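You operate a simulated robot arm through the tools that you are given. There is no shell and no other tool. Be economical: measure what you need, move in short steps, check, and stop when the job is done.

Carry out the task below with a simulated robot arm. There is one attempt and no reset: what you move stays moved.

JOB
Put the teal plug gauge on the top of the low shelf. Fetch the grey box from the top of the orange bench and set it on top of the flat cover there. Stack the 10 teal filter from the top of the orange bench on top of the 50 teal filter. Take the dark red cap from the top of the orange bench and put it on the grey pad there. Fetch the green plug from the top of the orange bench and set it on the shelf of the orange bench. Fetch the grey roll and set it on the top of the wall bench. Take the yellow sign and put it on the shelf under the switch desk. Pull the gauge box lid open. Any order will do. Set down upright: teal plug gauge, grey box, grey roll.

It is judged by the outcome, as a careful person would: the job done as asked, and still so three seconds after it is handed in. It fails if anything else is knocked over, pushed out of place, dropped, spilled or broken. A push-on lid holds only when it is set on centred and level and pressed home; a screw cap is set on level and turned clockwise until tight.

ROBOT AND FRAMES
A 7-joint arm with a vacuum gripper on a trunk, on a base that drives. Base frame: it is fixed to the floor where the robot stands at the start and does not move with it; the origin is under the middle of the robot, x ahead of it, y to its left, z up. Lengths are in m, angles in rad, forces in N, time in s.
With the tool pointing down near the work surface it reaches from about 0.1 to 0.6 m from the robot's upright axis, wherever it stands. Its first joint turns from -1.204 to 3.002 rad. Places, roughly: flat cover (15x15x4 cm) [0.7, -0.1, 0.8]; gauge box lid [-15.2, -5.1, 0.9]; green plug (4x4x4 cm) [0.5, 0.1, 0.8]; grey roll (9x9x10 cm) [0.9, 0.3, 0.8]; shelf of the orange bench [0.7, 0.1, 0.2]; shelf under the switch desk [-0.5, -6.3, 0.2]; teal plug gauge (4x4x8 cm) [0.5, -0.2, 0.8]; top of the low shelf [0.9, -2.7, 1]; top of the wall bench [0.7, -1.2, 0.9]; yellow sign [-0.75, -6, 0.75]. Payload 1.06 kg.
Tool frame: the origin (TCP) lies in the middle of the cups' lips, and z points out of the cups. The gripper has 1 cup of 0.024 m across, covering 0.024 by 0.024 m (tool x, y); the bellows give 0.008 m. With the vacuum on, a cup seals on a smooth face that it is pressed against (1 to 4 N); it does not hold porous or soft things. The pull reaches 23 N.
Orientation is that of the tool frame in the base frame, as a unit quaternion [x, y, z, w]. With the cups facing straight down, the tool's x points along the base's -x, its y along +y and its z along -z.

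CONTROLS
- The arm moves only by the tool move_arm. Its argument "targets" is a list of rows, each a list of 3 entries, a list of its own where there are three numbers: the turn, a rotation vector about the base's x, y, z in rad, then the shift along the base's x, y, z in m, then the vacuum: 1 switches it on, 0 off. In form: [[[rx, ry, rz], [dx, dy, dz], vac], ...]. A call has 1 to 8 rows; each row shifts and turns the commanded pose from where the row before left it. A row lasts 0.2 s, in which the tool goes at most 0.05 m and 0.15 rad; a call with a longer step from one row to the next is refused whole, and so is a gripper value outside its range. Where a pose cannot be reached the arm comes as near as it can. A force on the tool above 40 N (or 10 N above the force at the start of the call, whichever is more), or a blocked arm, ends the call early, and 0.2 s more pass. The pull builds up within a second once a cup has sealed. Time passes only in rows, and 0.2 s behind the last, so rows that do not move give it time. The reply holds the time, the measured pose of the TCP, the force on the tool along the base axes and the pull of the vacuum, in the units named above and with some noise, with the torque about the TCP (base axes, N m) and any sound that the robot's microphone picked up.
- Cameras (640 x 400 px; columns grow to the right, rows downward): "scene" is now at [0.1652, 0.0257, 1.2565]; the picture's right is [0.27, -0.96, 0.00], its down [-0.39, -0.11, -0.92] and it looks along [0.88, 0.24, -0.40] (base axes); focal length 214 px, centre (320, 200). "wrist" rides on the gripper at [0.078, 0.019, -0.096] in the tool frame; the picture's right is [-0.24, 0.97, 0.00], its down [-0.71, -0.17, -0.68] and it looks along [-0.67, -0.16, 0.73] (tool axes); focal length 243 px, centre (320, 200). There is no depth. A picture from a camera that has moved, and an enlarged one, comes with that camera's place and axes in the base frame and with its lens.
- camera(camera): a new picture of that camera. It takes no simulated time.
- lift_body(by): slides the trunk up (or, below 0, down) by that many m; the arm and the scene camera ride with it, the base frame stays. It gives what a move gives, with no picture.
- base_move(legs): drives the robot by 1 to 6 legs, each [ahead, left, turn to the left] in m, m and rad, along the robot's own axes; the way and the turn of a leg run together, so that a leg with both is an arc; at most 1.5 m and 3.142 rad a leg. The arm and the cameras ride along, it lands a little off, and it stops where it bumps. It gives what a move gives.
- pan_tilt(pan, tilt): turns the head with the scene camera to pan (to the left, within 1.396 rad either way) and tilt (down, from -0.506 to 1.204), counted from straight ahead of the robot. It gives what a move gives.
- enlarge(camera, box): a new picture of the part [left, top, right, bottom] of that camera's present view, enlarged. It takes no simulated time.
- sign_off(): hands the job in; it is judged then, once.

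Go step by step. Nothing tells you exact positions but the pictures and the camera data: compare them with the known pose of the tool, close in by small moves and look again before you grip or let go. The budget is 217 turns and 198 pictures, counting those below and the enlarged ones. Unless the task says otherwise, let go and move clear before handing in, and close with one line.

The tools are called after "Request:" as a command line: name --argument value ..., lists and objects as JSON in quotes. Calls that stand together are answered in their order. move_arm: Moves the arm, as the interface text tells. Its arguments: {"type":"object","properties":{"targets":{"type":"array","items":{"type":"array"}}},"required":["targets"]} The other tools are called the same way: lift_body (by) slides the trunk up or down; base_move (legs) drives the base; pan_tilt (pan, tilt) turns the head that bears the scene camera; camera (camera) takes a picture; enlarge (camera, box) takes an enlarged picture of a part of a camera's view; sign_off () hands the job in.

At the start:

```text
clock: 0.0
position: [0.3641, 0.0637, 1.1778]
tcp_rot: [0.001, 1.0, 0.0, 0.001]
force: [0.3, 0.3, 0.1]
ft_torque: [0.0, 0.01, -0.01]
pull: 0.0
trunk travel left (down, up): [-0.4, 0.092]
robot x, y, heading: [-0.0012, -0.004, -0.003]
head pan, tilt: [0.271, 0.414]
```

scene: 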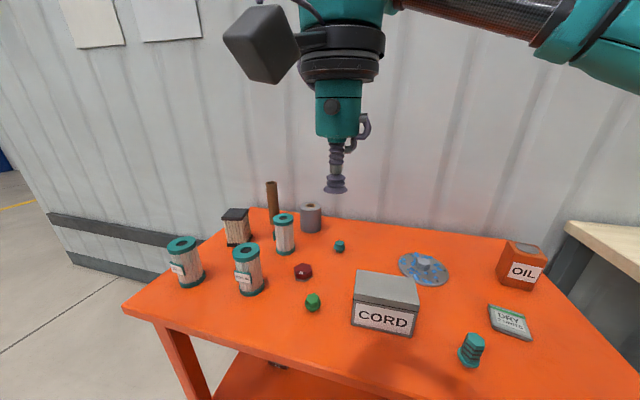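
wrist: 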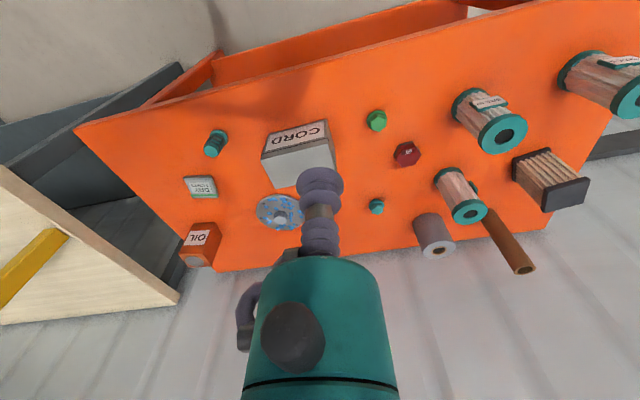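

I see the orange bench with boxes, filters, cap, plug and roll. I'll take enlarged views to identify things before moving.

Request:
enlarge --camera "scene" --box '[140, 160, 360, 320]'

Request:
enlarge --camera "scene" --box '[330, 220, 570, 380]'

```text
2.50 times, centred on (250, 240) of scene
camera zoom: at [0.1652, 0.0257, 1.2565], right [0.27, -0.96, 0.0], down [-0.39, -0.11, -0.92], along [0.88, 0.24, -0.4], focal length 536 px, centre (495, 100)
```

zoom: 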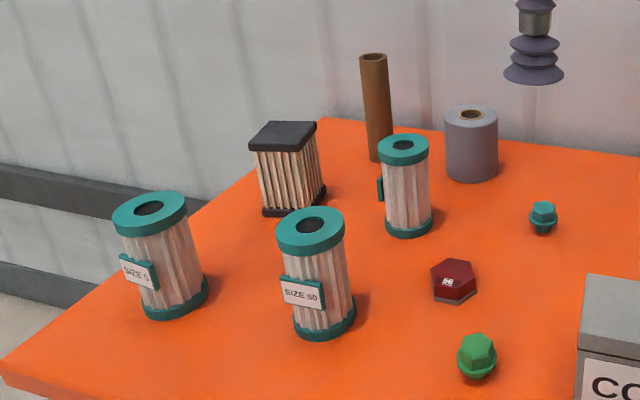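

```text
2.50 times, centred on (450, 300) of scene
camera zoom: at [0.1652, 0.0257, 1.2565], right [0.27, -0.96, 0.0], down [-0.39, -0.11, -0.92], along [0.88, 0.24, -0.4], focal length 536 px, centre (-5, -50)
```

zoom: 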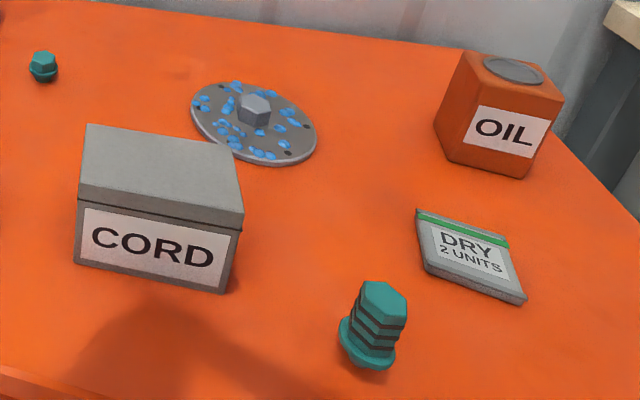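

The bench front edge is about x=0.41 and most objects lie 0.5–0.9 m out. I look down at the robot's own base to see how far I can drive forward.

Request:
pan_tilt --pan 0.0 --tilt 1.2

Request:
camera --camera "scene"

```text
clock: 1.1
position: [0.3652, 0.0639, 1.1774]
tcp_rot: [0.0, 1.0, 0.0, 0.001]
force: [0.6, 0.1, 0.4]
ft_torque: [0.02, 0.0, 0.0]
pull: 0.0
trunk travel left (down, up): [-0.4, 0.092]
robot x, y, heading: [-0.0014, 0.0021, 0.002]
head pan, tilt: [0.0, 1.201]
```

```text
193 pictures are left
camera scene: at [0.1321, 0.001, 1.195], right [0.0, -1.0, 0.0], down [-0.93, 0.0, -0.36], along [0.36, 0.0, -0.93], focal length 214 px, centre (320, 200)
```

scene: 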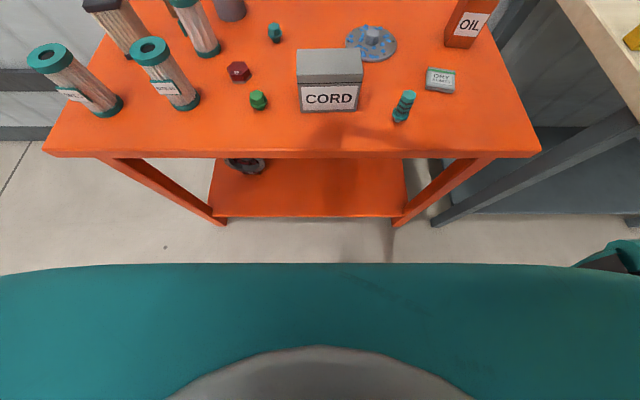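

The base's front must be behind x≈0.2 and the bench/shelf front is at x≈0.40–0.43, so I can advance about 0.16 m.

Request:
base_move --legs '[[0.16, 0, 0]]'

Request:
pan_tilt --pan 0.0 --tilt 0.7

Request:
camera --camera "scene"

Request:
camera --camera "wrist"

```text
clock: 2.5
position: [0.5245, 0.0639, 1.1781]
tcp_rot: [0.0, 1.0, 0.0, -0.001]
force: [-0.4, -0.1, 0.4]
ft_torque: [-0.02, -0.01, 0.0]
pull: 0.1
trunk travel left (down, up): [-0.4, 0.092]
robot x, y, heading: [0.1604, -0.0009, 0.0]
head pan, tilt: [0.0, 1.201]
```

```text
clock: 3.5
position: [0.5247, 0.0638, 1.1792]
tcp_rot: [0.001, 1.0, 0.001, 0.001]
force: [1.2, -0.3, 0.1]
ft_torque: [0.04, 0.03, 0.01]
pull: 0.0
trunk travel left (down, up): [-0.4, 0.092]
robot x, y, heading: [0.1593, -0.0013, -0.005]
head pan, tilt: [0.0, 0.7]
```

```text
192 pictures are left
camera scene: at [0.3206, 0.0008, 1.2309], right [0.0, -1.0, 0.0], down [-0.64, 0.0, -0.76], along [0.76, 0.0, -0.64], focal length 214 px, centre (320, 200)
```

scene: 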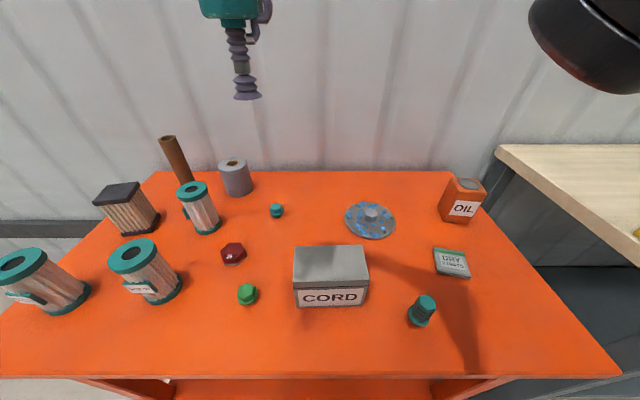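

```text
191 pictures are left
camera wrist: at [0.4468, 0.0826, 1.2719], right [0.24, 0.97, 0.0], down [0.71, -0.17, 0.69], along [0.67, -0.16, -0.73], focal length 243 px, centre (320, 200)
```

wrist: 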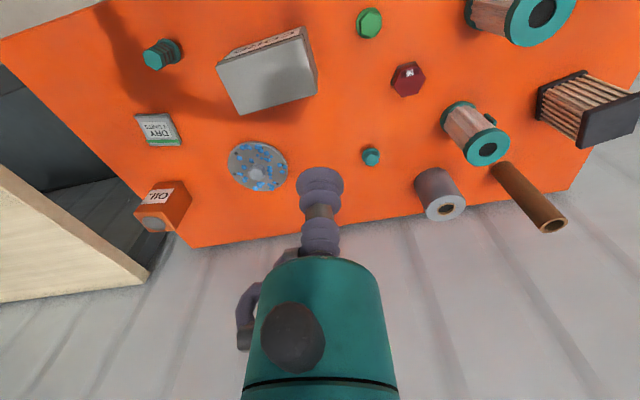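

The view is good from here. I enlarge to measure the objects precisely.

Request:
enlarge --camera "scene" --box '[280, 190, 500, 330]'

Request:
enlarge --camera "scene" --box '[80, 130, 300, 310]'

```text
2.86 times, centred on (390, 260) of scene
camera zoom: at [0.3206, 0.0008, 1.2309], right [0.0, -1.0, 0.0], down [-0.64, 0.0, -0.76], along [0.76, 0.0, -0.64], focal length 613 px, centre (120, 29)
```

zoom: 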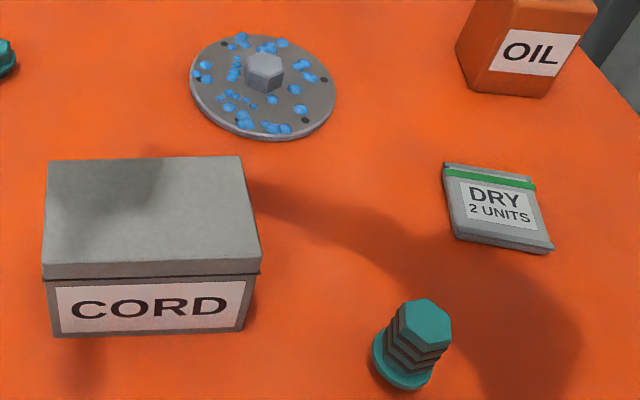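

```text
2.22 times, centred on (190, 220) of scene
camera zoom: at [0.3206, 0.0008, 1.2309], right [0.0, -1.0, 0.0], down [-0.64, 0.0, -0.76], along [0.76, 0.0, -0.64], focal length 477 px, centre (609, 156)
```

zoom: 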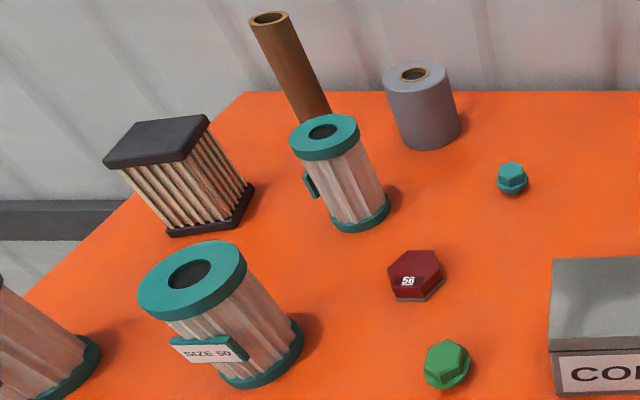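

Grey box top centre ≈ (0.543, -0.017, 0.898); cover knob ≈ (0.735, -0.135, 0.84). I move above the box.

Request:
move_arm --targets '[[[0, 0, 0], [0.01, -0.04, 0], 0], [[0, 0, 0], [0.008, -0.041, 0], 0], [[0, 0, 0], [0, 0, -0.05], 0], [[0, 0, 0], [0, 0, -0.05], 0], [[0, 0, 0], [0, 0, -0.05], 0], [[0, 0, 0], [0, 0, -0.05], 0], [[0, 0, 0], [0, 0, -0.03], 0]]'

Request:
camera --camera "wrist"

Request:
camera --camera "scene"

```text
clock: 5.1
position: [0.5418, -0.0175, 0.9471]
tcp_rot: [0.0, 1.0, 0.0, 0.0]
force: [0.0, 0.8, 0.0]
ft_torque: [0.0, -0.02, 0.0]
pull: 0.0
trunk travel left (down, up): [-0.4, 0.092]
robot x, y, heading: [0.1537, 0.0009, 0.003]
head pan, tilt: [0.0, 0.7]
```

```text
188 pictures are left
camera wrist: at [0.4646, 0.0014, 1.0417], right [0.24, 0.97, 0.0], down [0.71, -0.17, 0.69], along [0.67, -0.16, -0.73], focal length 243 px, centre (320, 200)
```

wrist: 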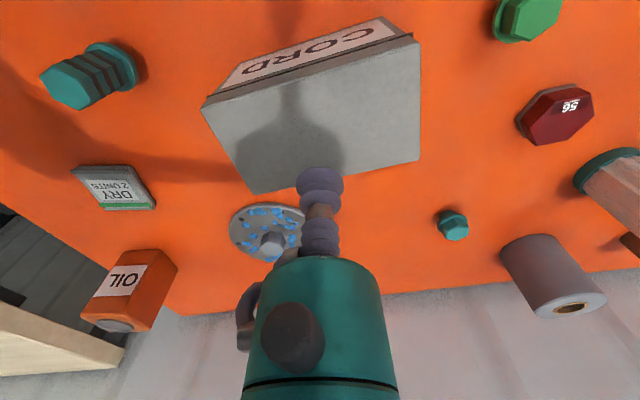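

```text
187 pictures are left
camera scene: at [0.3207, 0.0008, 1.2309], right [0.0, -1.0, 0.0], down [-0.64, 0.0, -0.76], along [0.76, 0.0, -0.64], focal length 214 px, centre (320, 200)
```

scene: 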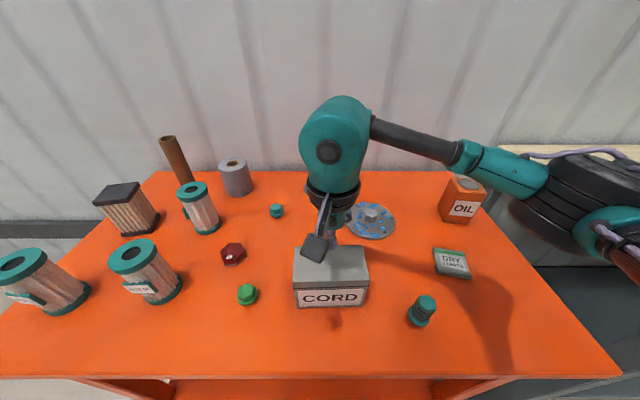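

Both cameras agree; I descend onto the box lid with vacuum on.

Request:
move_arm --targets '[[[0, 0, 0], [-0.001, -0.001, -0.035], 0], [[0, 0, 0], [0, 0, -0.008], 1], [[0, 0, 0], [0, 0, -0.004], 1], [[0, 0, 0], [0, 0, -0.003], 1], [[0, 0, 0], [0, 0, -0.002], 1], [[0, 0, 0], [0, 0, 0], 1]]'

```text
clock: 6.5
position: [0.5426, -0.0181, 0.8961]
tcp_rot: [0.0, 1.0, 0.001, 0.002]
force: [7.0, 0.4, 17.4]
ft_torque: [0.03, 0.05, -0.03]
pull: 23.2
trunk travel left (down, up): [-0.4, 0.092]
robot x, y, heading: [0.1587, 0.0001, -0.003]
head pan, tilt: [0.0, 0.7]
```

Sealed (pull 23 N). I lift slowly and check that the box comes whole.

Request:
move_arm --targets '[[[0, 0, 0], [0, 0, 0.01], 1], [[0, 0, 0], [0, 0, 0.01], 1], [[0, 0, 0], [0, 0, 0.02], 1], [[0, 0, 0], [0, 0, 0.03], 1], [[0, 0, 0], [0, 0, 0.03], 1], [[0, 0, 0], [0, 0, 0], 1]]'

Request:
camera --camera "scene"

```text
clock: 7.9
position: [0.542, -0.0173, 0.9954]
tcp_rot: [0.0, 1.0, 0.0, 0.0]
force: [0.0, -0.5, -2.3]
ft_torque: [0.02, 0.02, 0.0]
pull: 23.2
trunk travel left (down, up): [-0.4, 0.092]
robot x, y, heading: [0.1627, -0.0021, -0.0]
head pan, tilt: [0.0, 0.7]
```

```text
186 pictures are left
camera scene: at [0.3208, 0.0008, 1.2309], right [0.0, -1.0, 0.0], down [-0.64, 0.0, -0.76], along [0.76, 0.0, -0.64], focal length 214 px, centre (320, 200)
```

scene: 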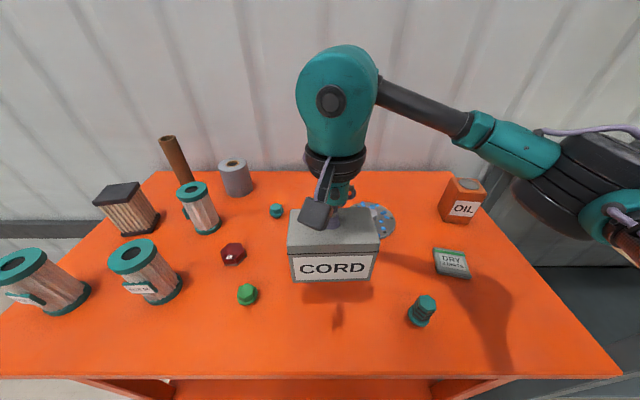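

The whole box lifted level. I carry it over the cover.

Request:
move_arm --targets '[[[0, 0, 0], [0.032, -0.0195, 0], 1], [[0, 0, 0], [0.032, -0.0195, 0], 1], [[0, 0, 0], [0.032, -0.0195, 0], 1], [[0, 0, 0], [0.032, -0.0195, 0], 1], [[0, 0, 0], [0.032, -0.0195, 0], 1], [[0, 0, 0], [0.033, -0.0197, 0], 1], [[0, 0, 0], [0, 0, 0], 1]]'

Request:
camera --camera "scene"

Request:
camera --camera "wrist"

```text
clock: 9.5
position: [0.7344, -0.1365, 0.9958]
tcp_rot: [0.0, 1.0, 0.001, 0.0]
force: [0.2, 0.2, -1.6]
ft_torque: [0.0, 0.03, -0.02]
pull: 23.0
trunk travel left (down, up): [-0.4, 0.092]
robot x, y, heading: [0.1606, -0.0033, -0.0]
head pan, tilt: [0.0, 0.7]
```

```text
185 pictures are left
camera scene: at [0.3207, 0.0008, 1.2309], right [0.0, -1.0, 0.0], down [-0.64, 0.0, -0.76], along [0.76, 0.0, -0.64], focal length 214 px, centre (320, 200)
```

scene: 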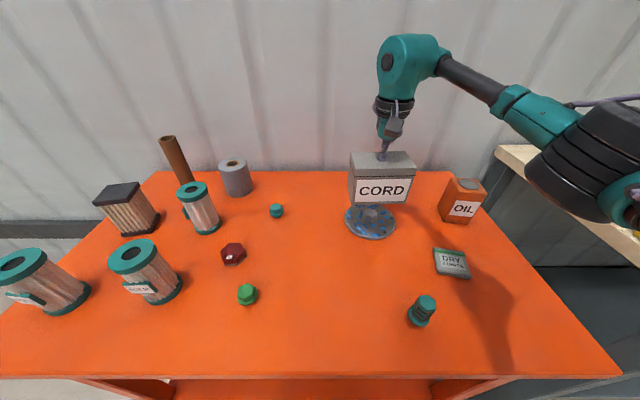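

```text
184 pictures are left
camera wrist: at [0.6578, -0.1181, 1.0897], right [0.23, 0.97, 0.0], down [0.71, -0.17, 0.69], along [0.67, -0.16, -0.73], focal length 243 px, centre (320, 200)
```

wrist: 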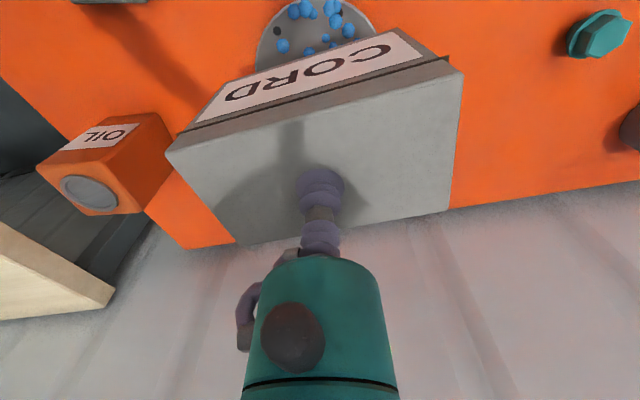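

Box is about centred over the knob; I nudge slightly and lower with small steps.

Request:
move_arm --targets '[[[0, 0, 0], [0.002, 0.003, -0.02], 1], [[0, 0, 0], [0, 0, -0.015], 1], [[0, 0, 0], [0, 0, -0.006], 1], [[0, 0, 0], [0, 0, -0.003], 1], [[0, 0, 0], [0, 0, 0], 1]]'

Request:
enlarge --camera "scene" --box '[330, 130, 430, 250]'

```text
clock: 10.7
position: [0.7367, -0.1321, 0.9516]
tcp_rot: [0.0, 1.0, 0.0, 0.0]
force: [0.4, 0.3, -1.6]
ft_torque: [-0.03, 0.0, -0.01]
pull: 23.3
trunk travel left (down, up): [-0.4, 0.092]
robot x, y, heading: [0.1623, 0.0042, 0.002]
head pan, tilt: [0.0, 0.7]
```

```text
3.33 times, centred on (380, 190) of scene
camera zoom: at [0.3208, 0.0008, 1.2309], right [0.0, -1.0, 0.0], down [-0.64, 0.0, -0.76], along [0.76, 0.0, -0.64], focal length 715 px, centre (120, 233)
```

zoom: 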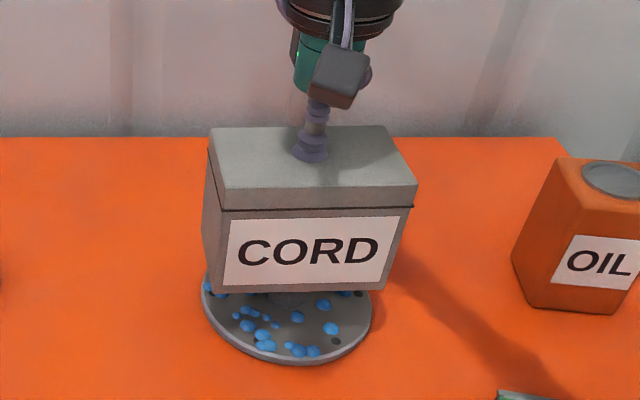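

Request:
move_arm --targets '[[[0, 0, 0], [-0.001, -0.003, -0.003], 1], [[0, 0, 0], [0, 0, -0.002], 1], [[0, 0, 0], [0, 0, -0.002], 1], [[0, 0, 0], [0, 0, -0.002], 1], [[0, 0, 0], [0, 0, 0], 1]]'

```text
clock: 11.9
position: [0.7361, -0.1356, 0.9417]
tcp_rot: [0.0, 1.0, 0.0, 0.001]
force: [0.8, 0.2, -2.2]
ft_torque: [-0.01, -0.03, 0.02]
pull: 22.4
trunk travel left (down, up): [-0.4, 0.092]
robot x, y, heading: [0.1598, 0.0017, -0.002]
head pan, tilt: [0.0, 0.7]
```

Request:
move_arm --targets '[[[0, 0, 0], [0, 0, -0.002], 1], [[0, 0, 0], [0, 0, -0.002], 1], [[0, 0, 0], [0, 0, 0], 1]]'

```text
clock: 12.7
position: [0.7354, -0.1347, 0.9376]
tcp_rot: [0.0, 1.0, 0.0, 0.001]
force: [-0.1, 0.2, -2.0]
ft_torque: [-0.01, -0.03, -0.01]
pull: 22.6
trunk travel left (down, up): [-0.4, 0.092]
robot x, y, heading: [0.161, -0.0008, -0.001]
head pan, tilt: [0.0, 0.7]
```

Request:
move_arm --targets '[[[0, 0, 0], [0, 0, -0.002], 1], [[0, 0, 0], [0, 0, -0.002], 1], [[0, 0, 0], [0, 0, 0], 1]]'

Request:
enlarge --camera "scene" --box '[330, 130, 430, 250]'

```text
clock: 13.5
position: [0.7363, -0.1356, 0.9357]
tcp_rot: [0.0, 1.0, 0.0, 0.0]
force: [-0.7, -0.3, -2.2]
ft_torque: [0.02, 0.0, -0.01]
pull: 23.1
trunk travel left (down, up): [-0.4, 0.092]
robot x, y, heading: [0.1584, -0.0017, 0.0]
head pan, tilt: [0.0, 0.7]
```

```text
3.33 times, centred on (380, 190) of scene
camera zoom: at [0.3208, 0.0008, 1.2309], right [0.0, -1.0, 0.0], down [-0.64, 0.0, -0.76], along [0.76, 0.0, -0.64], focal length 715 px, centre (120, 233)
```

zoom: 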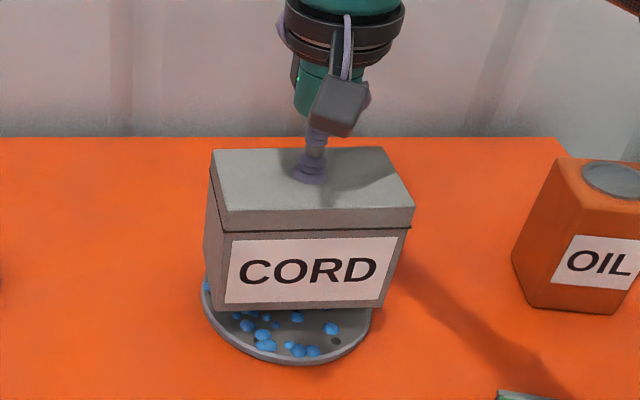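

Request:
move_arm --targets '[[[0, 0, 0], [0, 0, -0.002], 1], [[0, 0, 0], [0, 0, -0.002], 1], [[0, 0, 0], [0, 0, 0], 1]]'

```text
clock: 14.3
position: [0.7377, -0.134, 0.9315]
tcp_rot: [-0.001, 1.0, 0.0, 0.001]
force: [0.7, -0.7, 5.5]
ft_torque: [-0.06, 0.04, 0.0]
pull: 23.3
trunk travel left (down, up): [-0.4, 0.092]
robot x, y, heading: [0.1552, -0.0012, 0.002]
head pan, tilt: [0.0, 0.7]
```

Contact (force +5.5 N). I release and rise slowly.

Request:
move_arm --targets '[[[0, 0, 0], [0, 0, 0.001], 1], [[0, 0, 0], [0, 0, 0], 0], [[0, 0, 0], [0, 0, 0], 0], [[0, 0, 0], [0, 0, 0], 0], [[0, 0, 0], [0, 0, 0.003], 0], [[0, 0, 0], [0, 0, 0.005], 0], [[0, 0, 0], [0, 0, 0.03], 0], [[0, 0, 0], [0, 0, 0.05], 0]]'

Request:
enlarge --camera "scene" --box '[330, 130, 430, 250]'

```text
clock: 16.1
position: [0.7349, -0.1368, 1.022]
tcp_rot: [0.0, 1.0, 0.0, 0.001]
force: [-0.8, -0.3, -0.5]
ft_torque: [0.0, -0.02, 0.0]
pull: 0.0
trunk travel left (down, up): [-0.4, 0.092]
robot x, y, heading: [0.1609, -0.0004, -0.001]
head pan, tilt: [0.0, 0.7]
```

```text
3.33 times, centred on (380, 190) of scene
camera zoom: at [0.3204, 0.0011, 1.231], right [0.0, -1.0, 0.0], down [-0.64, 0.0, -0.77], along [0.77, 0.0, -0.64], focal length 715 px, centre (120, 233)
```

zoom: 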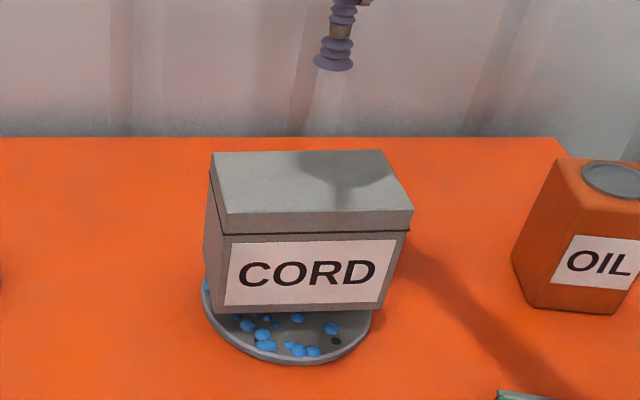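

The grey box stands stably on the cover. Next: the red cap at ≈ (0.623, 0.200).

Request:
move_arm --targets '[[[0, 0, 0], [-0.014, 0.042, 0.005], 0], [[0, 0, 0], [-0.014, 0.042, 0], 0], [[0, 0, 0], [-0.014, 0.042, 0], 0], [[0, 0, 0], [-0.014, 0.042, 0], 0], [[0, 0, 0], [-0.014, 0.042, 0], 0], [[0, 0, 0], [-0.014, 0.042, 0], 0], [[0, 0, 0], [-0.014, 0.042, -0.02], 0], [[0, 0, 0], [-0.014, 0.042, -0.02], 0]]'

Request:
move_arm --targets '[[[0, 0, 0], [0, 0, -0.05], 0], [[0, 0, 0], [0, 0, -0.03], 0]]'

Request:
camera --camera "wrist"

Request:
enlarge --camera "scene" --box '[180, 180, 320, 310]'

```text
clock: 17.9
position: [0.6234, 0.1937, 0.9853]
tcp_rot: [0.001, 1.0, 0.0, 0.002]
force: [-0.1, 0.7, -0.1]
ft_torque: [-0.02, 0.0, 0.0]
pull: 0.1
out of reach, approached as far as the arm can: row 8
trunk travel left (down, up): [-0.4, 0.092]
robot x, y, heading: [0.157, -0.0017, 0.001]
head pan, tilt: [0.0, 0.7]
```

```text
clock: 18.5
position: [0.6235, 0.1938, 0.9036]
tcp_rot: [0.0, 1.0, -0.001, 0.002]
force: [0.7, -0.6, -0.5]
ft_torque: [0.01, 0.03, 0.01]
pull: 0.0
trunk travel left (down, up): [-0.4, 0.092]
robot x, y, heading: [0.1575, 0.0054, -0.0]
head pan, tilt: [0.0, 0.7]
```

```text
180 pictures are left
camera wrist: at [0.5464, 0.2118, 0.9968], right [0.24, 0.97, 0.0], down [0.71, -0.17, 0.69], along [0.67, -0.16, -0.73], focal length 243 px, centre (320, 200)
```

wrist: 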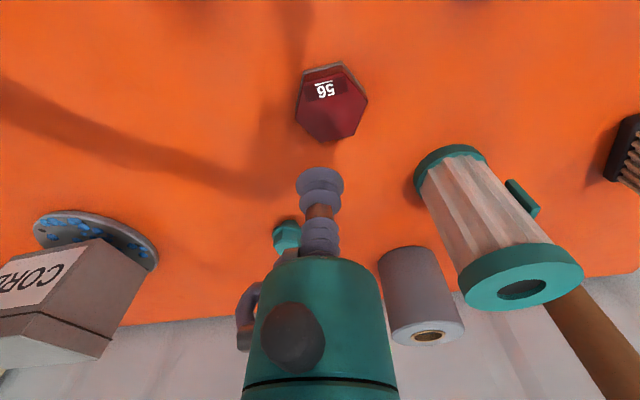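

```text
3.08 times, centred on (250, 245) of scene
camera zoom: at [0.3207, 0.0009, 1.2309], right [0.0, -1.0, 0.0], down [-0.64, 0.0, -0.76], along [0.76, 0.0, -0.64], focal length 660 px, centre (535, 62)
```

zoom: 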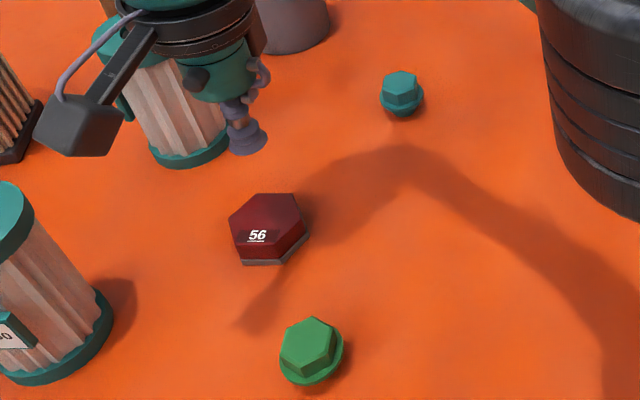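

Request:
enlarge --camera "wrist" --box '[270, 50, 400, 200]'

Request:
enlarge --camera "scene" --box '[215, 230, 265, 270]'

```text
2.67 times, centred on (335, 125) of wrist
camera zoom: at [0.5464, 0.2118, 0.9968], right [0.24, 0.97, 0.0], down [0.71, -0.17, 0.69], along [0.67, -0.16, -0.73], focal length 647 px, centre (280, 400)
```

zoom: 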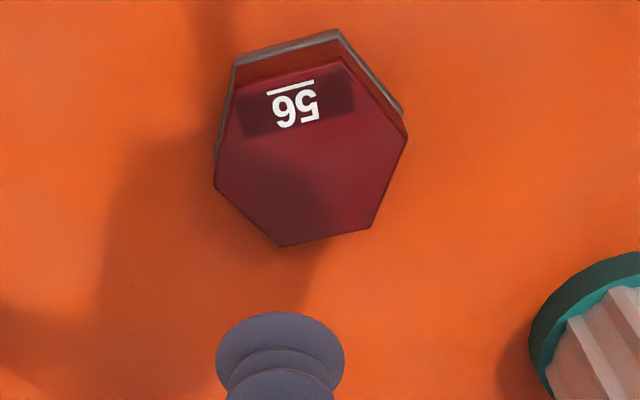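

```text
10.00 times, centred on (240, 250) of scene
camera zoom: at [0.3207, 0.0009, 1.2309], right [0.0, -1.0, 0.0], down [-0.64, 0.0, -0.76], along [0.76, 0.0, -0.64], focal length 2145 px, centre (1120, -300)
```

zoom: 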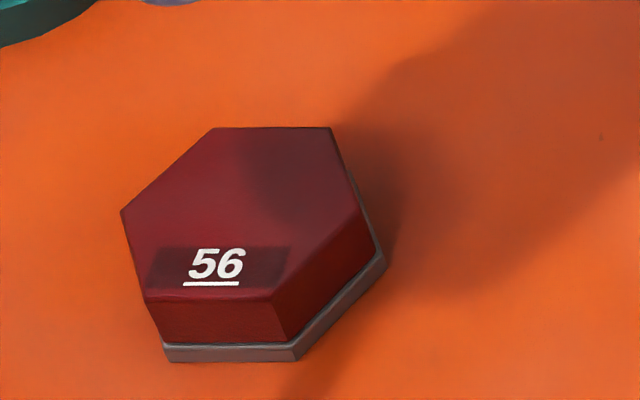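

Cap top centre ≈ (0.619, 0.2015, 0.827). I approach; the last move hit a reach limit so I check it.

Request:
move_arm --targets '[[[0, 0, 0], [-0.004, 0.003, -0.02], 0], [[0, 0, 0], [0, 0, -0.02], 0], [[0, 0, 0], [0, 0, 0], 0]]'

```text
clock: 19.3
position: [0.6201, 0.1948, 0.8639]
tcp_rot: [0.0, 1.0, 0.001, 0.002]
force: [-0.5, 0.0, 0.2]
ft_torque: [0.0, 0.0, -0.03]
pull: 0.0
trunk travel left (down, up): [-0.4, 0.092]
robot x, y, heading: [0.158, -0.0003, 0.002]
head pan, tilt: [0.0, 0.7]
```

Request:
move_arm --targets '[[[0, 0, 0], [-0.001, 0.006, -0.02], 0], [[0, 0, 0], [0, 0, -0.008], 1], [[0, 0, 0], [0, 0, -0.004], 1], [[0, 0, 0], [0, 0, -0.002], 1], [[0, 0, 0], [0, 0, 0], 1]]'

```text
clock: 20.5
position: [0.6226, 0.1906, 0.8305]
tcp_rot: [0.001, 1.0, 0.0, 0.001]
force: [-0.4, 0.1, 1.4]
ft_torque: [0.0, 0.0, 0.0]
pull: 0.0
out of reach, approached as far as the arm can: row 1
trunk travel left (down, up): [-0.4, 0.092]
robot x, y, heading: [0.1608, 0.0021, 0.003]
head pan, tilt: [0.0, 0.7]
```

The limit is in +y, so I raise a bit and shift the base left 0.08 m.

Request:
move_arm --targets '[[[0, 0, 0], [0, 0, 0.04], 0], [[0, 0, 0], [0, 0, 0.04], 0]]'

Request:
base_move --legs '[[0, 0.08, 0]]'

```text
clock: 21.1
position: [0.625, 0.1899, 0.9106]
tcp_rot: [0.0, 1.0, 0.001, 0.001]
force: [0.8, 0.2, 0.5]
ft_torque: [-0.05, 0.01, -0.01]
pull: 0.1
trunk travel left (down, up): [-0.4, 0.092]
robot x, y, heading: [0.1597, -0.0002, -0.001]
head pan, tilt: [0.0, 0.7]
```

```text
clock: 22.1
position: [0.6239, 0.2717, 0.9109]
tcp_rot: [0.0, 1.0, 0.0, 0.001]
force: [0.3, 0.0, -0.5]
ft_torque: [-0.02, 0.01, 0.0]
pull: 0.2
trunk travel left (down, up): [-0.4, 0.092]
robot x, y, heading: [0.1585, 0.0816, 0.003]
head pan, tilt: [0.0, 0.7]
```

Request:
move_arm --targets '[[[0, 0, 0], [-0.0025, -0.035, 0], 0], [[0, 0, 0], [-0.0025, -0.0355, 0], 0], [[0, 0, 0], [0, 0, -0.04], 0], [[0, 0, 0], [0, 0, -0.02], 0], [[0, 0, 0], [0, 0, 0], 0]]'

Request:
enlarge --camera "wrist" --box '[250, 90, 390, 210]'

```text
clock: 23.3
position: [0.6182, 0.1996, 0.8504]
tcp_rot: [0.0, 1.0, -0.001, 0.001]
force: [-0.2, 0.0, -0.4]
ft_torque: [0.01, 0.05, -0.01]
pull: 0.0
trunk travel left (down, up): [-0.4, 0.092]
robot x, y, heading: [0.1647, 0.0827, 0.006]
head pan, tilt: [0.0, 0.7]
```

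```text
3.33 times, centred on (320, 150) of wrist
camera zoom: at [0.5412, 0.2186, 0.9447], right [0.24, 0.97, 0.0], down [0.71, -0.17, 0.69], along [0.67, -0.16, -0.73], focal length 809 px, centre (320, 367)
```

zoom: 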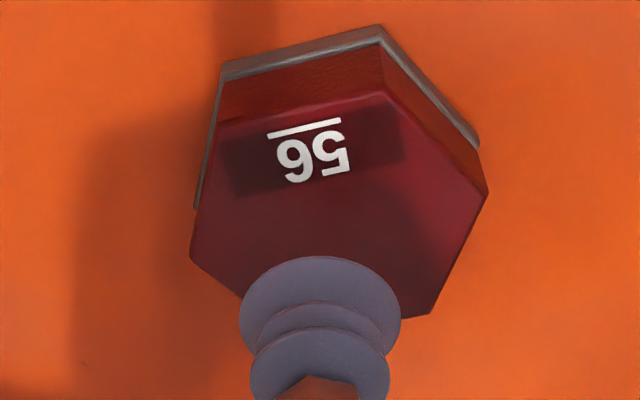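

Request:
move_arm --targets '[[[0, 0, 0], [-0.003, 0.002, -0.013], 0], [[0, 0, 0], [0, 0, -0.006], 1], [[0, 0, 0], [0, 0, -0.003], 1], [[0, 0, 0], [0, 0, -0.002], 1], [[0, 0, 0], [0, 0, 0], 1]]'

```text
clock: 24.5
position: [0.6153, 0.2034, 0.8261]
tcp_rot: [-0.001, 1.0, 0.0, 0.001]
force: [-0.2, -0.6, -1.3]
ft_torque: [0.04, -0.02, 0.01]
pull: 22.6
trunk travel left (down, up): [-0.4, 0.092]
robot x, y, heading: [0.1623, 0.0769, -0.001]
head pan, tilt: [0.0, 0.7]
```

Sealed. I lift the cap and carry it toward the grey DRY pad at ≈ (0.596, -0.296).

Request:
move_arm --targets '[[[0, 0, 0], [0, 0, 0.02], 1], [[0, 0, 0], [0, 0, 0.04], 1], [[0, 0, 0], [0, 0, 0.05], 1], [[0, 0, 0], [-0.002, -0.045, 0.01], 1], [[0, 0, 0], [-0.002, -0.045, 0], 1], [[0, 0, 0], [-0.002, -0.045, 0], 1], [[0, 0, 0], [-0.002, -0.045, 0], 1], [[0, 0, 0], [-0.002, -0.045, 0], 1]]'

Request:
move_arm --targets '[[[0, 0, 0], [-0.002, -0.045, 0], 1], [[0, 0, 0], [-0.002, -0.045, 0], 1], [[0, 0, 0], [-0.002, -0.045, 0], 1], [[0, 0, 0], [-0.002, -0.045, 0], 1], [[0, 0, 0], [-0.002, -0.045, 0], 1], [[0, 0, 0], [0, -0.047, 0], 1], [[0, 0, 0], [0, 0, -0.04], 1], [[0, 0, 0], [0, 0, 0], 1]]'

Request:
camera --camera "scene"

Request:
camera --camera "wrist"

```text
clock: 26.3
position: [0.6062, -0.0222, 0.9456]
tcp_rot: [0.0, 1.0, 0.0, 0.001]
force: [-0.2, 0.3, -3.3]
ft_torque: [0.01, 0.02, 0.0]
pull: 23.1
trunk travel left (down, up): [-0.4, 0.092]
robot x, y, heading: [0.1563, 0.0783, -0.005]
head pan, tilt: [0.0, 0.7]
```

```text
clock: 28.1
position: [0.595, -0.2944, 0.9063]
tcp_rot: [0.0, 1.0, -0.001, 0.002]
force: [-0.2, 0.8, -3.1]
ft_torque: [0.0, 0.02, 0.0]
pull: 22.6
trunk travel left (down, up): [-0.4, 0.092]
robot x, y, heading: [0.1601, 0.0809, 0.002]
head pan, tilt: [0.0, 0.7]
```

```text
175 pictures are left
camera scene: at [0.3208, 0.0817, 1.2309], right [0.0, -1.0, 0.0], down [-0.64, 0.0, -0.76], along [0.76, 0.0, -0.64], focal length 214 px, centre (320, 200)
```

scene: 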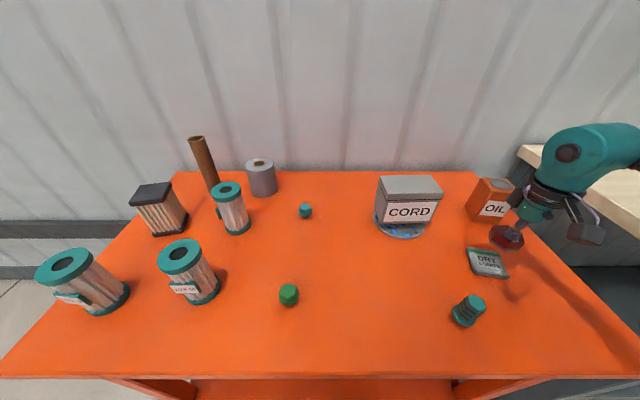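

```text
174 pictures are left
camera wrist: at [0.5177, -0.2759, 1.0], right [0.24, 0.97, 0.0], down [0.71, -0.17, 0.69], along [0.67, -0.16, -0.73], focal length 243 px, centre (320, 200)
```

wrist: 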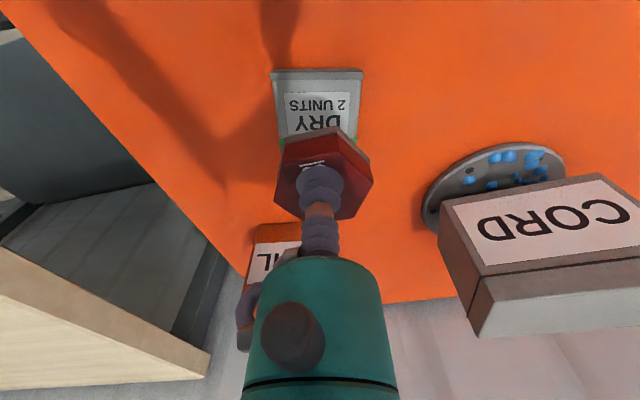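

Request:
enlarge --camera "scene" --box '[440, 210, 540, 290]'

Request:
enlarge --camera "wrist" --box '[240, 50, 400, 200]'

```text
5.00 times, centred on (490, 250) of scene
camera zoom: at [0.3208, 0.0817, 1.2309], right [0.0, -1.0, 0.0], down [-0.64, 0.0, -0.76], along [0.76, 0.0, -0.64], focal length 1072 px, centre (-530, -50)
```

zoom: 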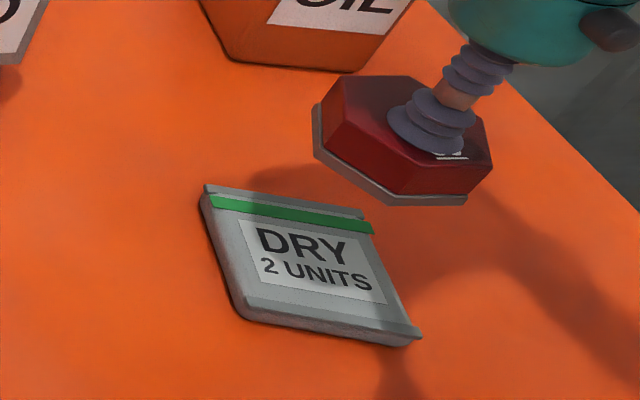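

```text
2.67 times, centred on (320, 125) of wrist
camera zoom: at [0.5177, -0.2759, 1.0], right [0.24, 0.97, 0.0], down [0.71, -0.17, 0.69], along [0.67, -0.16, -0.73], focal length 647 px, centre (320, 400)
```

zoom: 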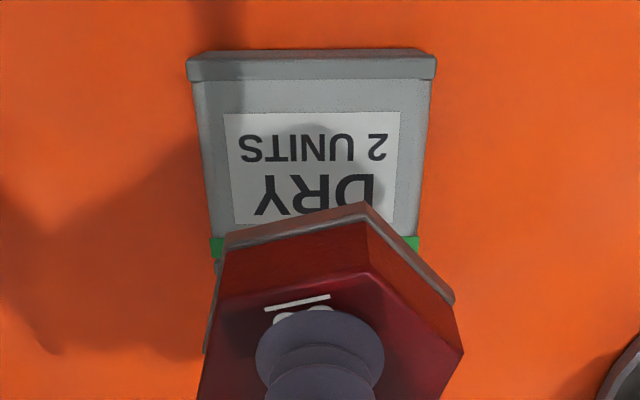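

Request:
move_arm --targets '[[[0, 0, 0], [0.006, -0.001, -0.04], 1], [[0, 0, 0], [0, 0, -0.015], 1], [[0, 0, 0], [0, 0, -0.005], 1], [[0, 0, 0], [0, 0, -0.003], 1], [[0, 0, 0], [0, 0, -0.002], 1], [[0, 0, 0], [0, 0, 0], 1]]'

Request:
enlarge --camera "scene" --box '[440, 210, 540, 290]'

```text
clock: 29.5
position: [0.6018, -0.2961, 0.8408]
tcp_rot: [0.0, 1.0, 0.0, 0.001]
force: [0.6, -0.9, -3.5]
ft_torque: [0.03, -0.01, 0.0]
pull: 22.9
trunk travel left (down, up): [-0.4, 0.092]
robot x, y, heading: [0.1597, 0.0793, -0.001]
head pan, tilt: [0.0, 0.7]
```

```text
5.00 times, centred on (490, 250) of scene
camera zoom: at [0.3209, 0.0816, 1.2309], right [0.0, -1.0, 0.0], down [-0.64, 0.0, -0.76], along [0.76, 0.0, -0.64], focal length 1072 px, centre (-530, -50)
```

zoom: 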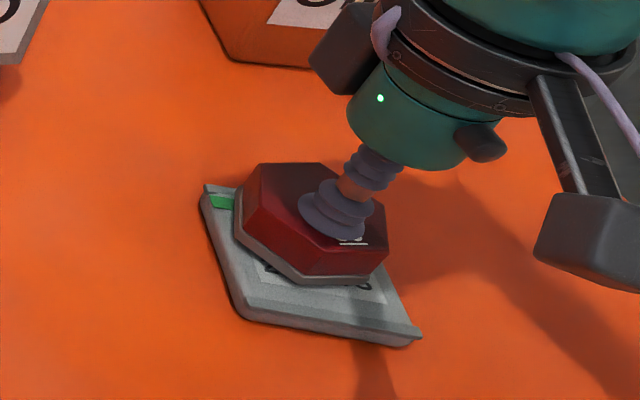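

Request:
move_arm --targets '[[[0, 0, 0], [0, 0, -0.002], 1], [[0, 0, 0], [0, 0, -0.002], 1], [[0, 0, 0], [0, 0, 0], 1]]'

```text
clock: 30.3
position: [0.6022, -0.2941, 0.8375]
tcp_rot: [-0.001, 1.0, 0.001, 0.0]
force: [0.3, -0.6, 0.2]
ft_torque: [-0.01, 0.02, -0.01]
pull: 23.1
trunk travel left (down, up): [-0.4, 0.092]
robot x, y, heading: [0.1615, 0.0791, -0.001]
head pan, tilt: [0.0, 0.7]
```

Weight is carried by the pad; a hair more, then release and go up.

Request:
move_arm --targets '[[[0, 0, 0], [0, 0, -0.001], 1], [[0, 0, 0], [0, 0, 0], 0], [[0, 0, 0], [0, 0, 0], 0], [[0, 0, 0], [0, 0, 0], 0], [[0, 0, 0], [0, 0, 0.003], 0], [[0, 0, 0], [0, 0, 0.01], 0], [[0, 0, 0], [0, 0, 0.04], 0], [[0, 0, 0], [0, 0, 0.05], 0]]'

Request:
enlarge --camera "scene" --box '[360, 160, 560, 340]'

```text
clock: 32.1
position: [0.6, -0.2943, 0.9404]
tcp_rot: [0.0, 1.0, 0.001, 0.001]
force: [0.1, 0.2, 0.3]
ft_torque: [0.02, -0.01, -0.04]
pull: 0.1
trunk travel left (down, up): [-0.4, 0.092]
robot x, y, heading: [0.1587, 0.0861, -0.003]
head pan, tilt: [0.0, 0.7]
```

```text
2.22 times, centred on (460, 250) of scene
camera zoom: at [0.3206, 0.0819, 1.231], right [0.0, -1.0, 0.0], down [-0.64, 0.0, -0.77], along [0.77, 0.0, -0.64], focal length 477 px, centre (9, 89)
```

zoom: 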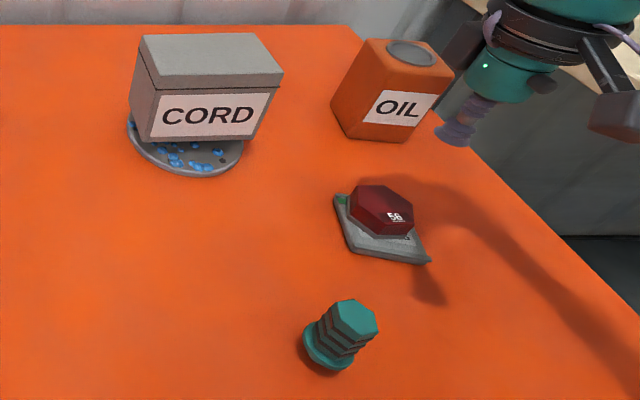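

The cap sits on the pad. Now the filters: I raise the arm and shift the base left to y≈0.25.

Request:
move_arm --targets '[[[0, 0, 0], [-0.02, 0.03, 0.03], 0], [[0, 0, 0], [-0.02, 0.03, 0.03], 0], [[0, 0, 0], [-0.02, 0.03, 0.03], 0], [[0, 0, 0], [0, 0.03, 0.03], 0], [[0, 0, 0], [0, 0.04, 0.02], 0], [[0, 0, 0], [0, 0.045, 0], 0], [[0, 0, 0], [0, 0.045, 0], 0], [[0, 0, 0], [0, 0.045, 0], 0]]'

Request:
base_move --legs '[[0, 0.17, 0]]'

Request:
camera --camera "scene"

Request:
camera --camera "wrist"

```text
clock: 33.9
position: [0.5417, 0.0014, 1.078]
tcp_rot: [0.001, 1.0, 0.0, 0.002]
force: [-0.8, -0.4, 0.0]
ft_torque: [-0.02, -0.04, -0.03]
pull: 0.1
trunk travel left (down, up): [-0.4, 0.092]
robot x, y, heading: [0.1596, 0.0806, -0.002]
head pan, tilt: [0.0, 0.7]
```

```text
clock: 35.4
position: [0.5421, 0.1677, 1.0774]
tcp_rot: [0.001, 1.0, 0.0, 0.001]
force: [0.5, -0.8, 0.2]
ft_torque: [-0.04, -0.01, 0.01]
pull: 0.0
trunk travel left (down, up): [-0.4, 0.092]
robot x, y, heading: [0.162, 0.2466, -0.002]
head pan, tilt: [0.0, 0.7]
```

```text
169 pictures are left
camera scene: at [0.3207, 0.2488, 1.2309], right [0.0, -1.0, 0.0], down [-0.64, 0.0, -0.76], along [0.76, 0.0, -0.64], focal length 214 px, centre (320, 200)
```

scene: 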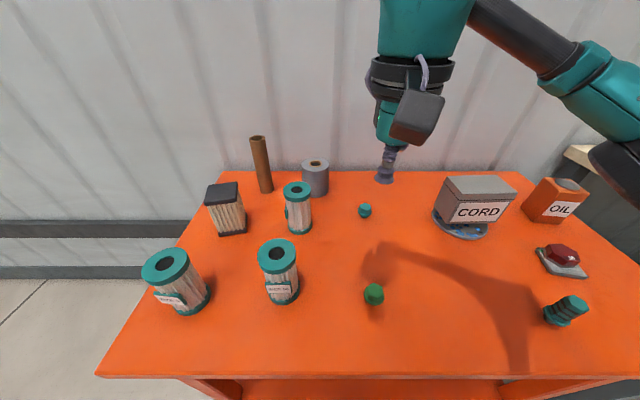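

```text
168 pictures are left
camera wrist: at [0.4642, 0.1861, 1.172], right [0.23, 0.97, 0.0], down [0.71, -0.17, 0.69], along [0.67, -0.16, -0.73], focal length 243 px, centre (320, 200)
```

wrist: 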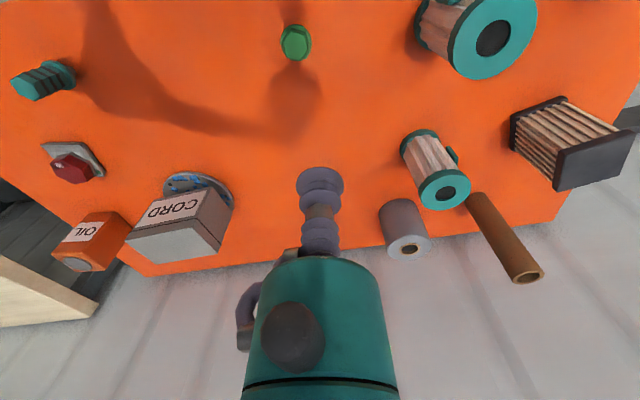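

Request:
enlarge --camera "scene" --box '[240, 130, 340, 240]'

Request:
enlarge --camera "wrist" --box '[380, 120, 500, 220]'

Request:
enlarge --camera "scene" --box '[240, 220, 340, 320]'

```text
3.64 times, centred on (290, 185) of scene
camera zoom: at [0.3207, 0.2488, 1.2309], right [0.0, -1.0, 0.0], down [-0.64, 0.0, -0.76], along [0.76, 0.0, -0.64], focal length 780 px, centre (429, 254)
```

zoom: 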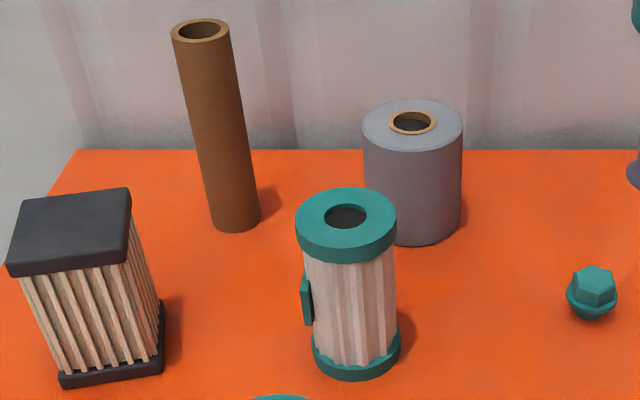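

```text
4.00 times, centred on (440, 170) of wrist
camera zoom: at [0.4642, 0.1861, 1.172], right [0.23, 0.97, 0.0], down [0.71, -0.17, 0.69], along [0.67, -0.16, -0.73], focal length 970 px, centre (-160, 320)
```

zoom: 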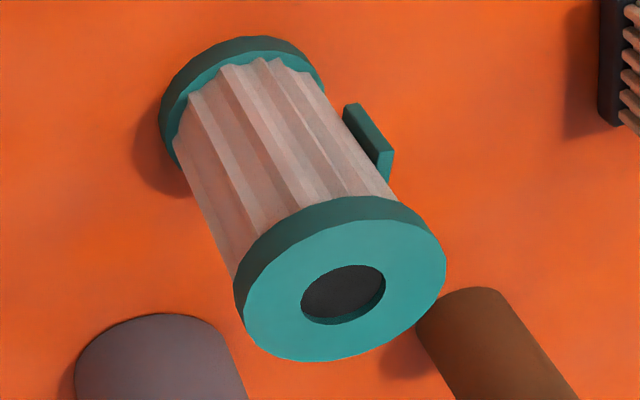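

```text
4.00 times, centred on (290, 270) of scene
camera zoom: at [0.3207, 0.2488, 1.2309], right [0.0, -1.0, 0.0], down [-0.64, 0.0, -0.76], along [0.76, 0.0, -0.64], focal length 858 px, centre (440, -80)
```

zoom: 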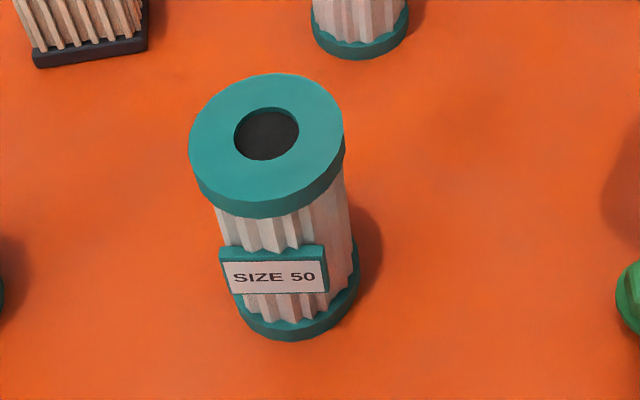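

The 10 filter (third one) stands at ≈ (0.713, 0.300), top ≈ 0.931. Its top is a ring with a shallow recess; I move above it for a closer look.

Request:
move_arm --targets '[[[0, 0, 0], [0.034, 0.0264, -0.01], 0], [[0, 0, 0], [0.034, 0.0264, -0.01], 0], [[0, 0, 0], [0.034, 0.0264, -0.015], 0], [[0, 0, 0], [0.034, 0.0264, -0.015], 0], [[0, 0, 0], [0.034, 0.0264, -0.025], 0], [[0, 0, 0], [0, 0, -0.025], 0], [[0, 0, 0], [0, 0, 0], 0]]'

Request:
enlarge --camera "wrist" --box '[240, 90, 400, 210]'

Request:
enlarge --camera "scene" --box '[240, 130, 360, 240]'

```text
clock: 37.0
position: [0.7123, 0.3012, 0.9781]
tcp_rot: [-0.001, 1.0, 0.0, 0.0]
force: [0.1, -0.4, -0.9]
ft_torque: [0.0, 0.02, 0.04]
pull: 0.0
trunk travel left (down, up): [-0.4, 0.092]
robot x, y, heading: [0.1615, 0.2486, -0.001]
head pan, tilt: [0.0, 0.7]
```

```text
3.33 times, centred on (320, 150) of wrist
camera zoom: at [0.6347, 0.3201, 1.0714], right [0.23, 0.97, 0.0], down [0.71, -0.17, 0.69], along [0.67, -0.16, -0.73], focal length 809 px, centre (320, 367)
```

zoom: 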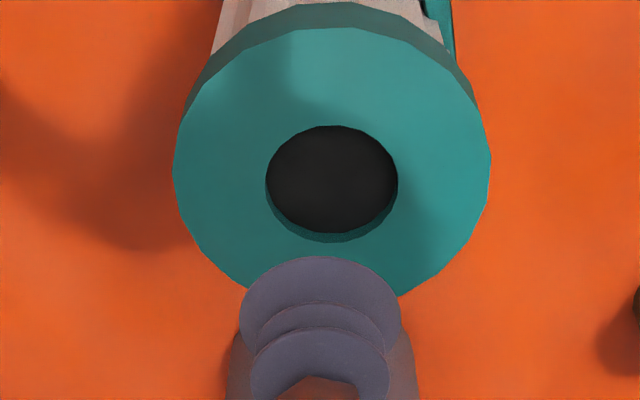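

```text
3.64 times, centred on (300, 185) of scene
camera zoom: at [0.3207, 0.2483, 1.231], right [0.0, -1.0, 0.0], down [-0.64, 0.0, -0.77], along [0.77, 0.0, -0.64], focal length 780 px, centre (393, 254)
```

zoom: 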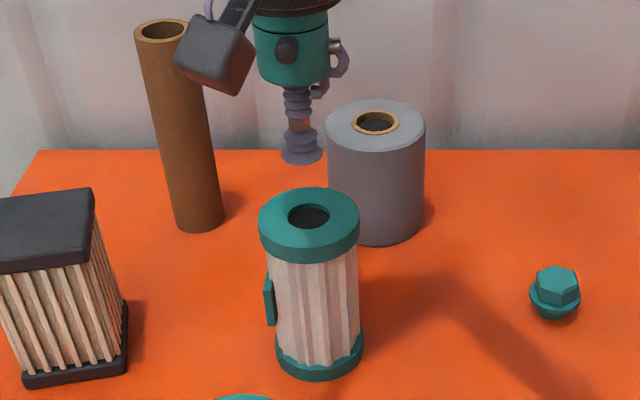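

The recess looks only a few mm deep and is just wider than the cup. I centre on it, come down close and look again.

Request:
move_arm --targets '[[[0, 0, 0], [0.002, 0.0018, -0.025], 0], [[0, 0, 0], [0, 0, -0.01], 0], [[0, 0, 0], [0, 0, 0], 0]]'

Request:
enlarge --camera "wrist" --box '[260, 100, 380, 220]'

```text
clock: 37.8
position: [0.7124, 0.3027, 0.9424]
tcp_rot: [0.001, 1.0, 0.0, 0.0]
force: [0.2, 0.3, -0.4]
ft_torque: [0.02, -0.02, 0.02]
pull: 0.1
trunk travel left (down, up): [-0.4, 0.092]
robot x, y, heading: [0.1604, 0.2475, -0.002]
head pan, tilt: [0.0, 0.7]
```

```text
3.33 times, centred on (320, 160) of wrist
camera zoom: at [0.6358, 0.321, 1.0367], right [0.23, 0.97, 0.0], down [0.71, -0.17, 0.69], along [0.67, -0.16, -0.73], focal length 809 px, centre (320, 333)
```

zoom: 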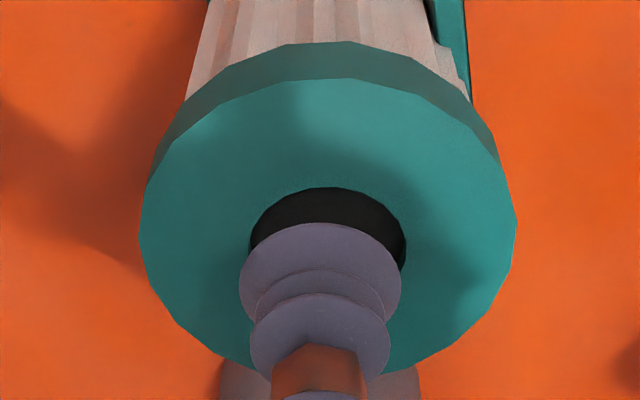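

Request:
move_arm --targets '[[[0, 0, 0], [0.0005, 0.0013, -0.006], 1], [[0, 0, 0], [0, 0, -0.004], 1], [[0, 0, 0], [0, 0, -0.002], 1], [[0, 0, 0], [0, 0, -0.002], 1], [[0, 0, 0], [0, 0, 0], 1]]'

```text
clock: 39.0
position: [0.7138, 0.3023, 0.9286]
tcp_rot: [0.0, 1.0, 0.0, 0.0]
force: [0.4, -0.1, -0.1]
ft_torque: [0.0, -0.06, 0.01]
pull: 0.1
trunk travel left (down, up): [-0.4, 0.092]
robot x, y, heading: [0.1611, 0.2451, 0.001]
head pan, tilt: [0.0, 0.7]
```

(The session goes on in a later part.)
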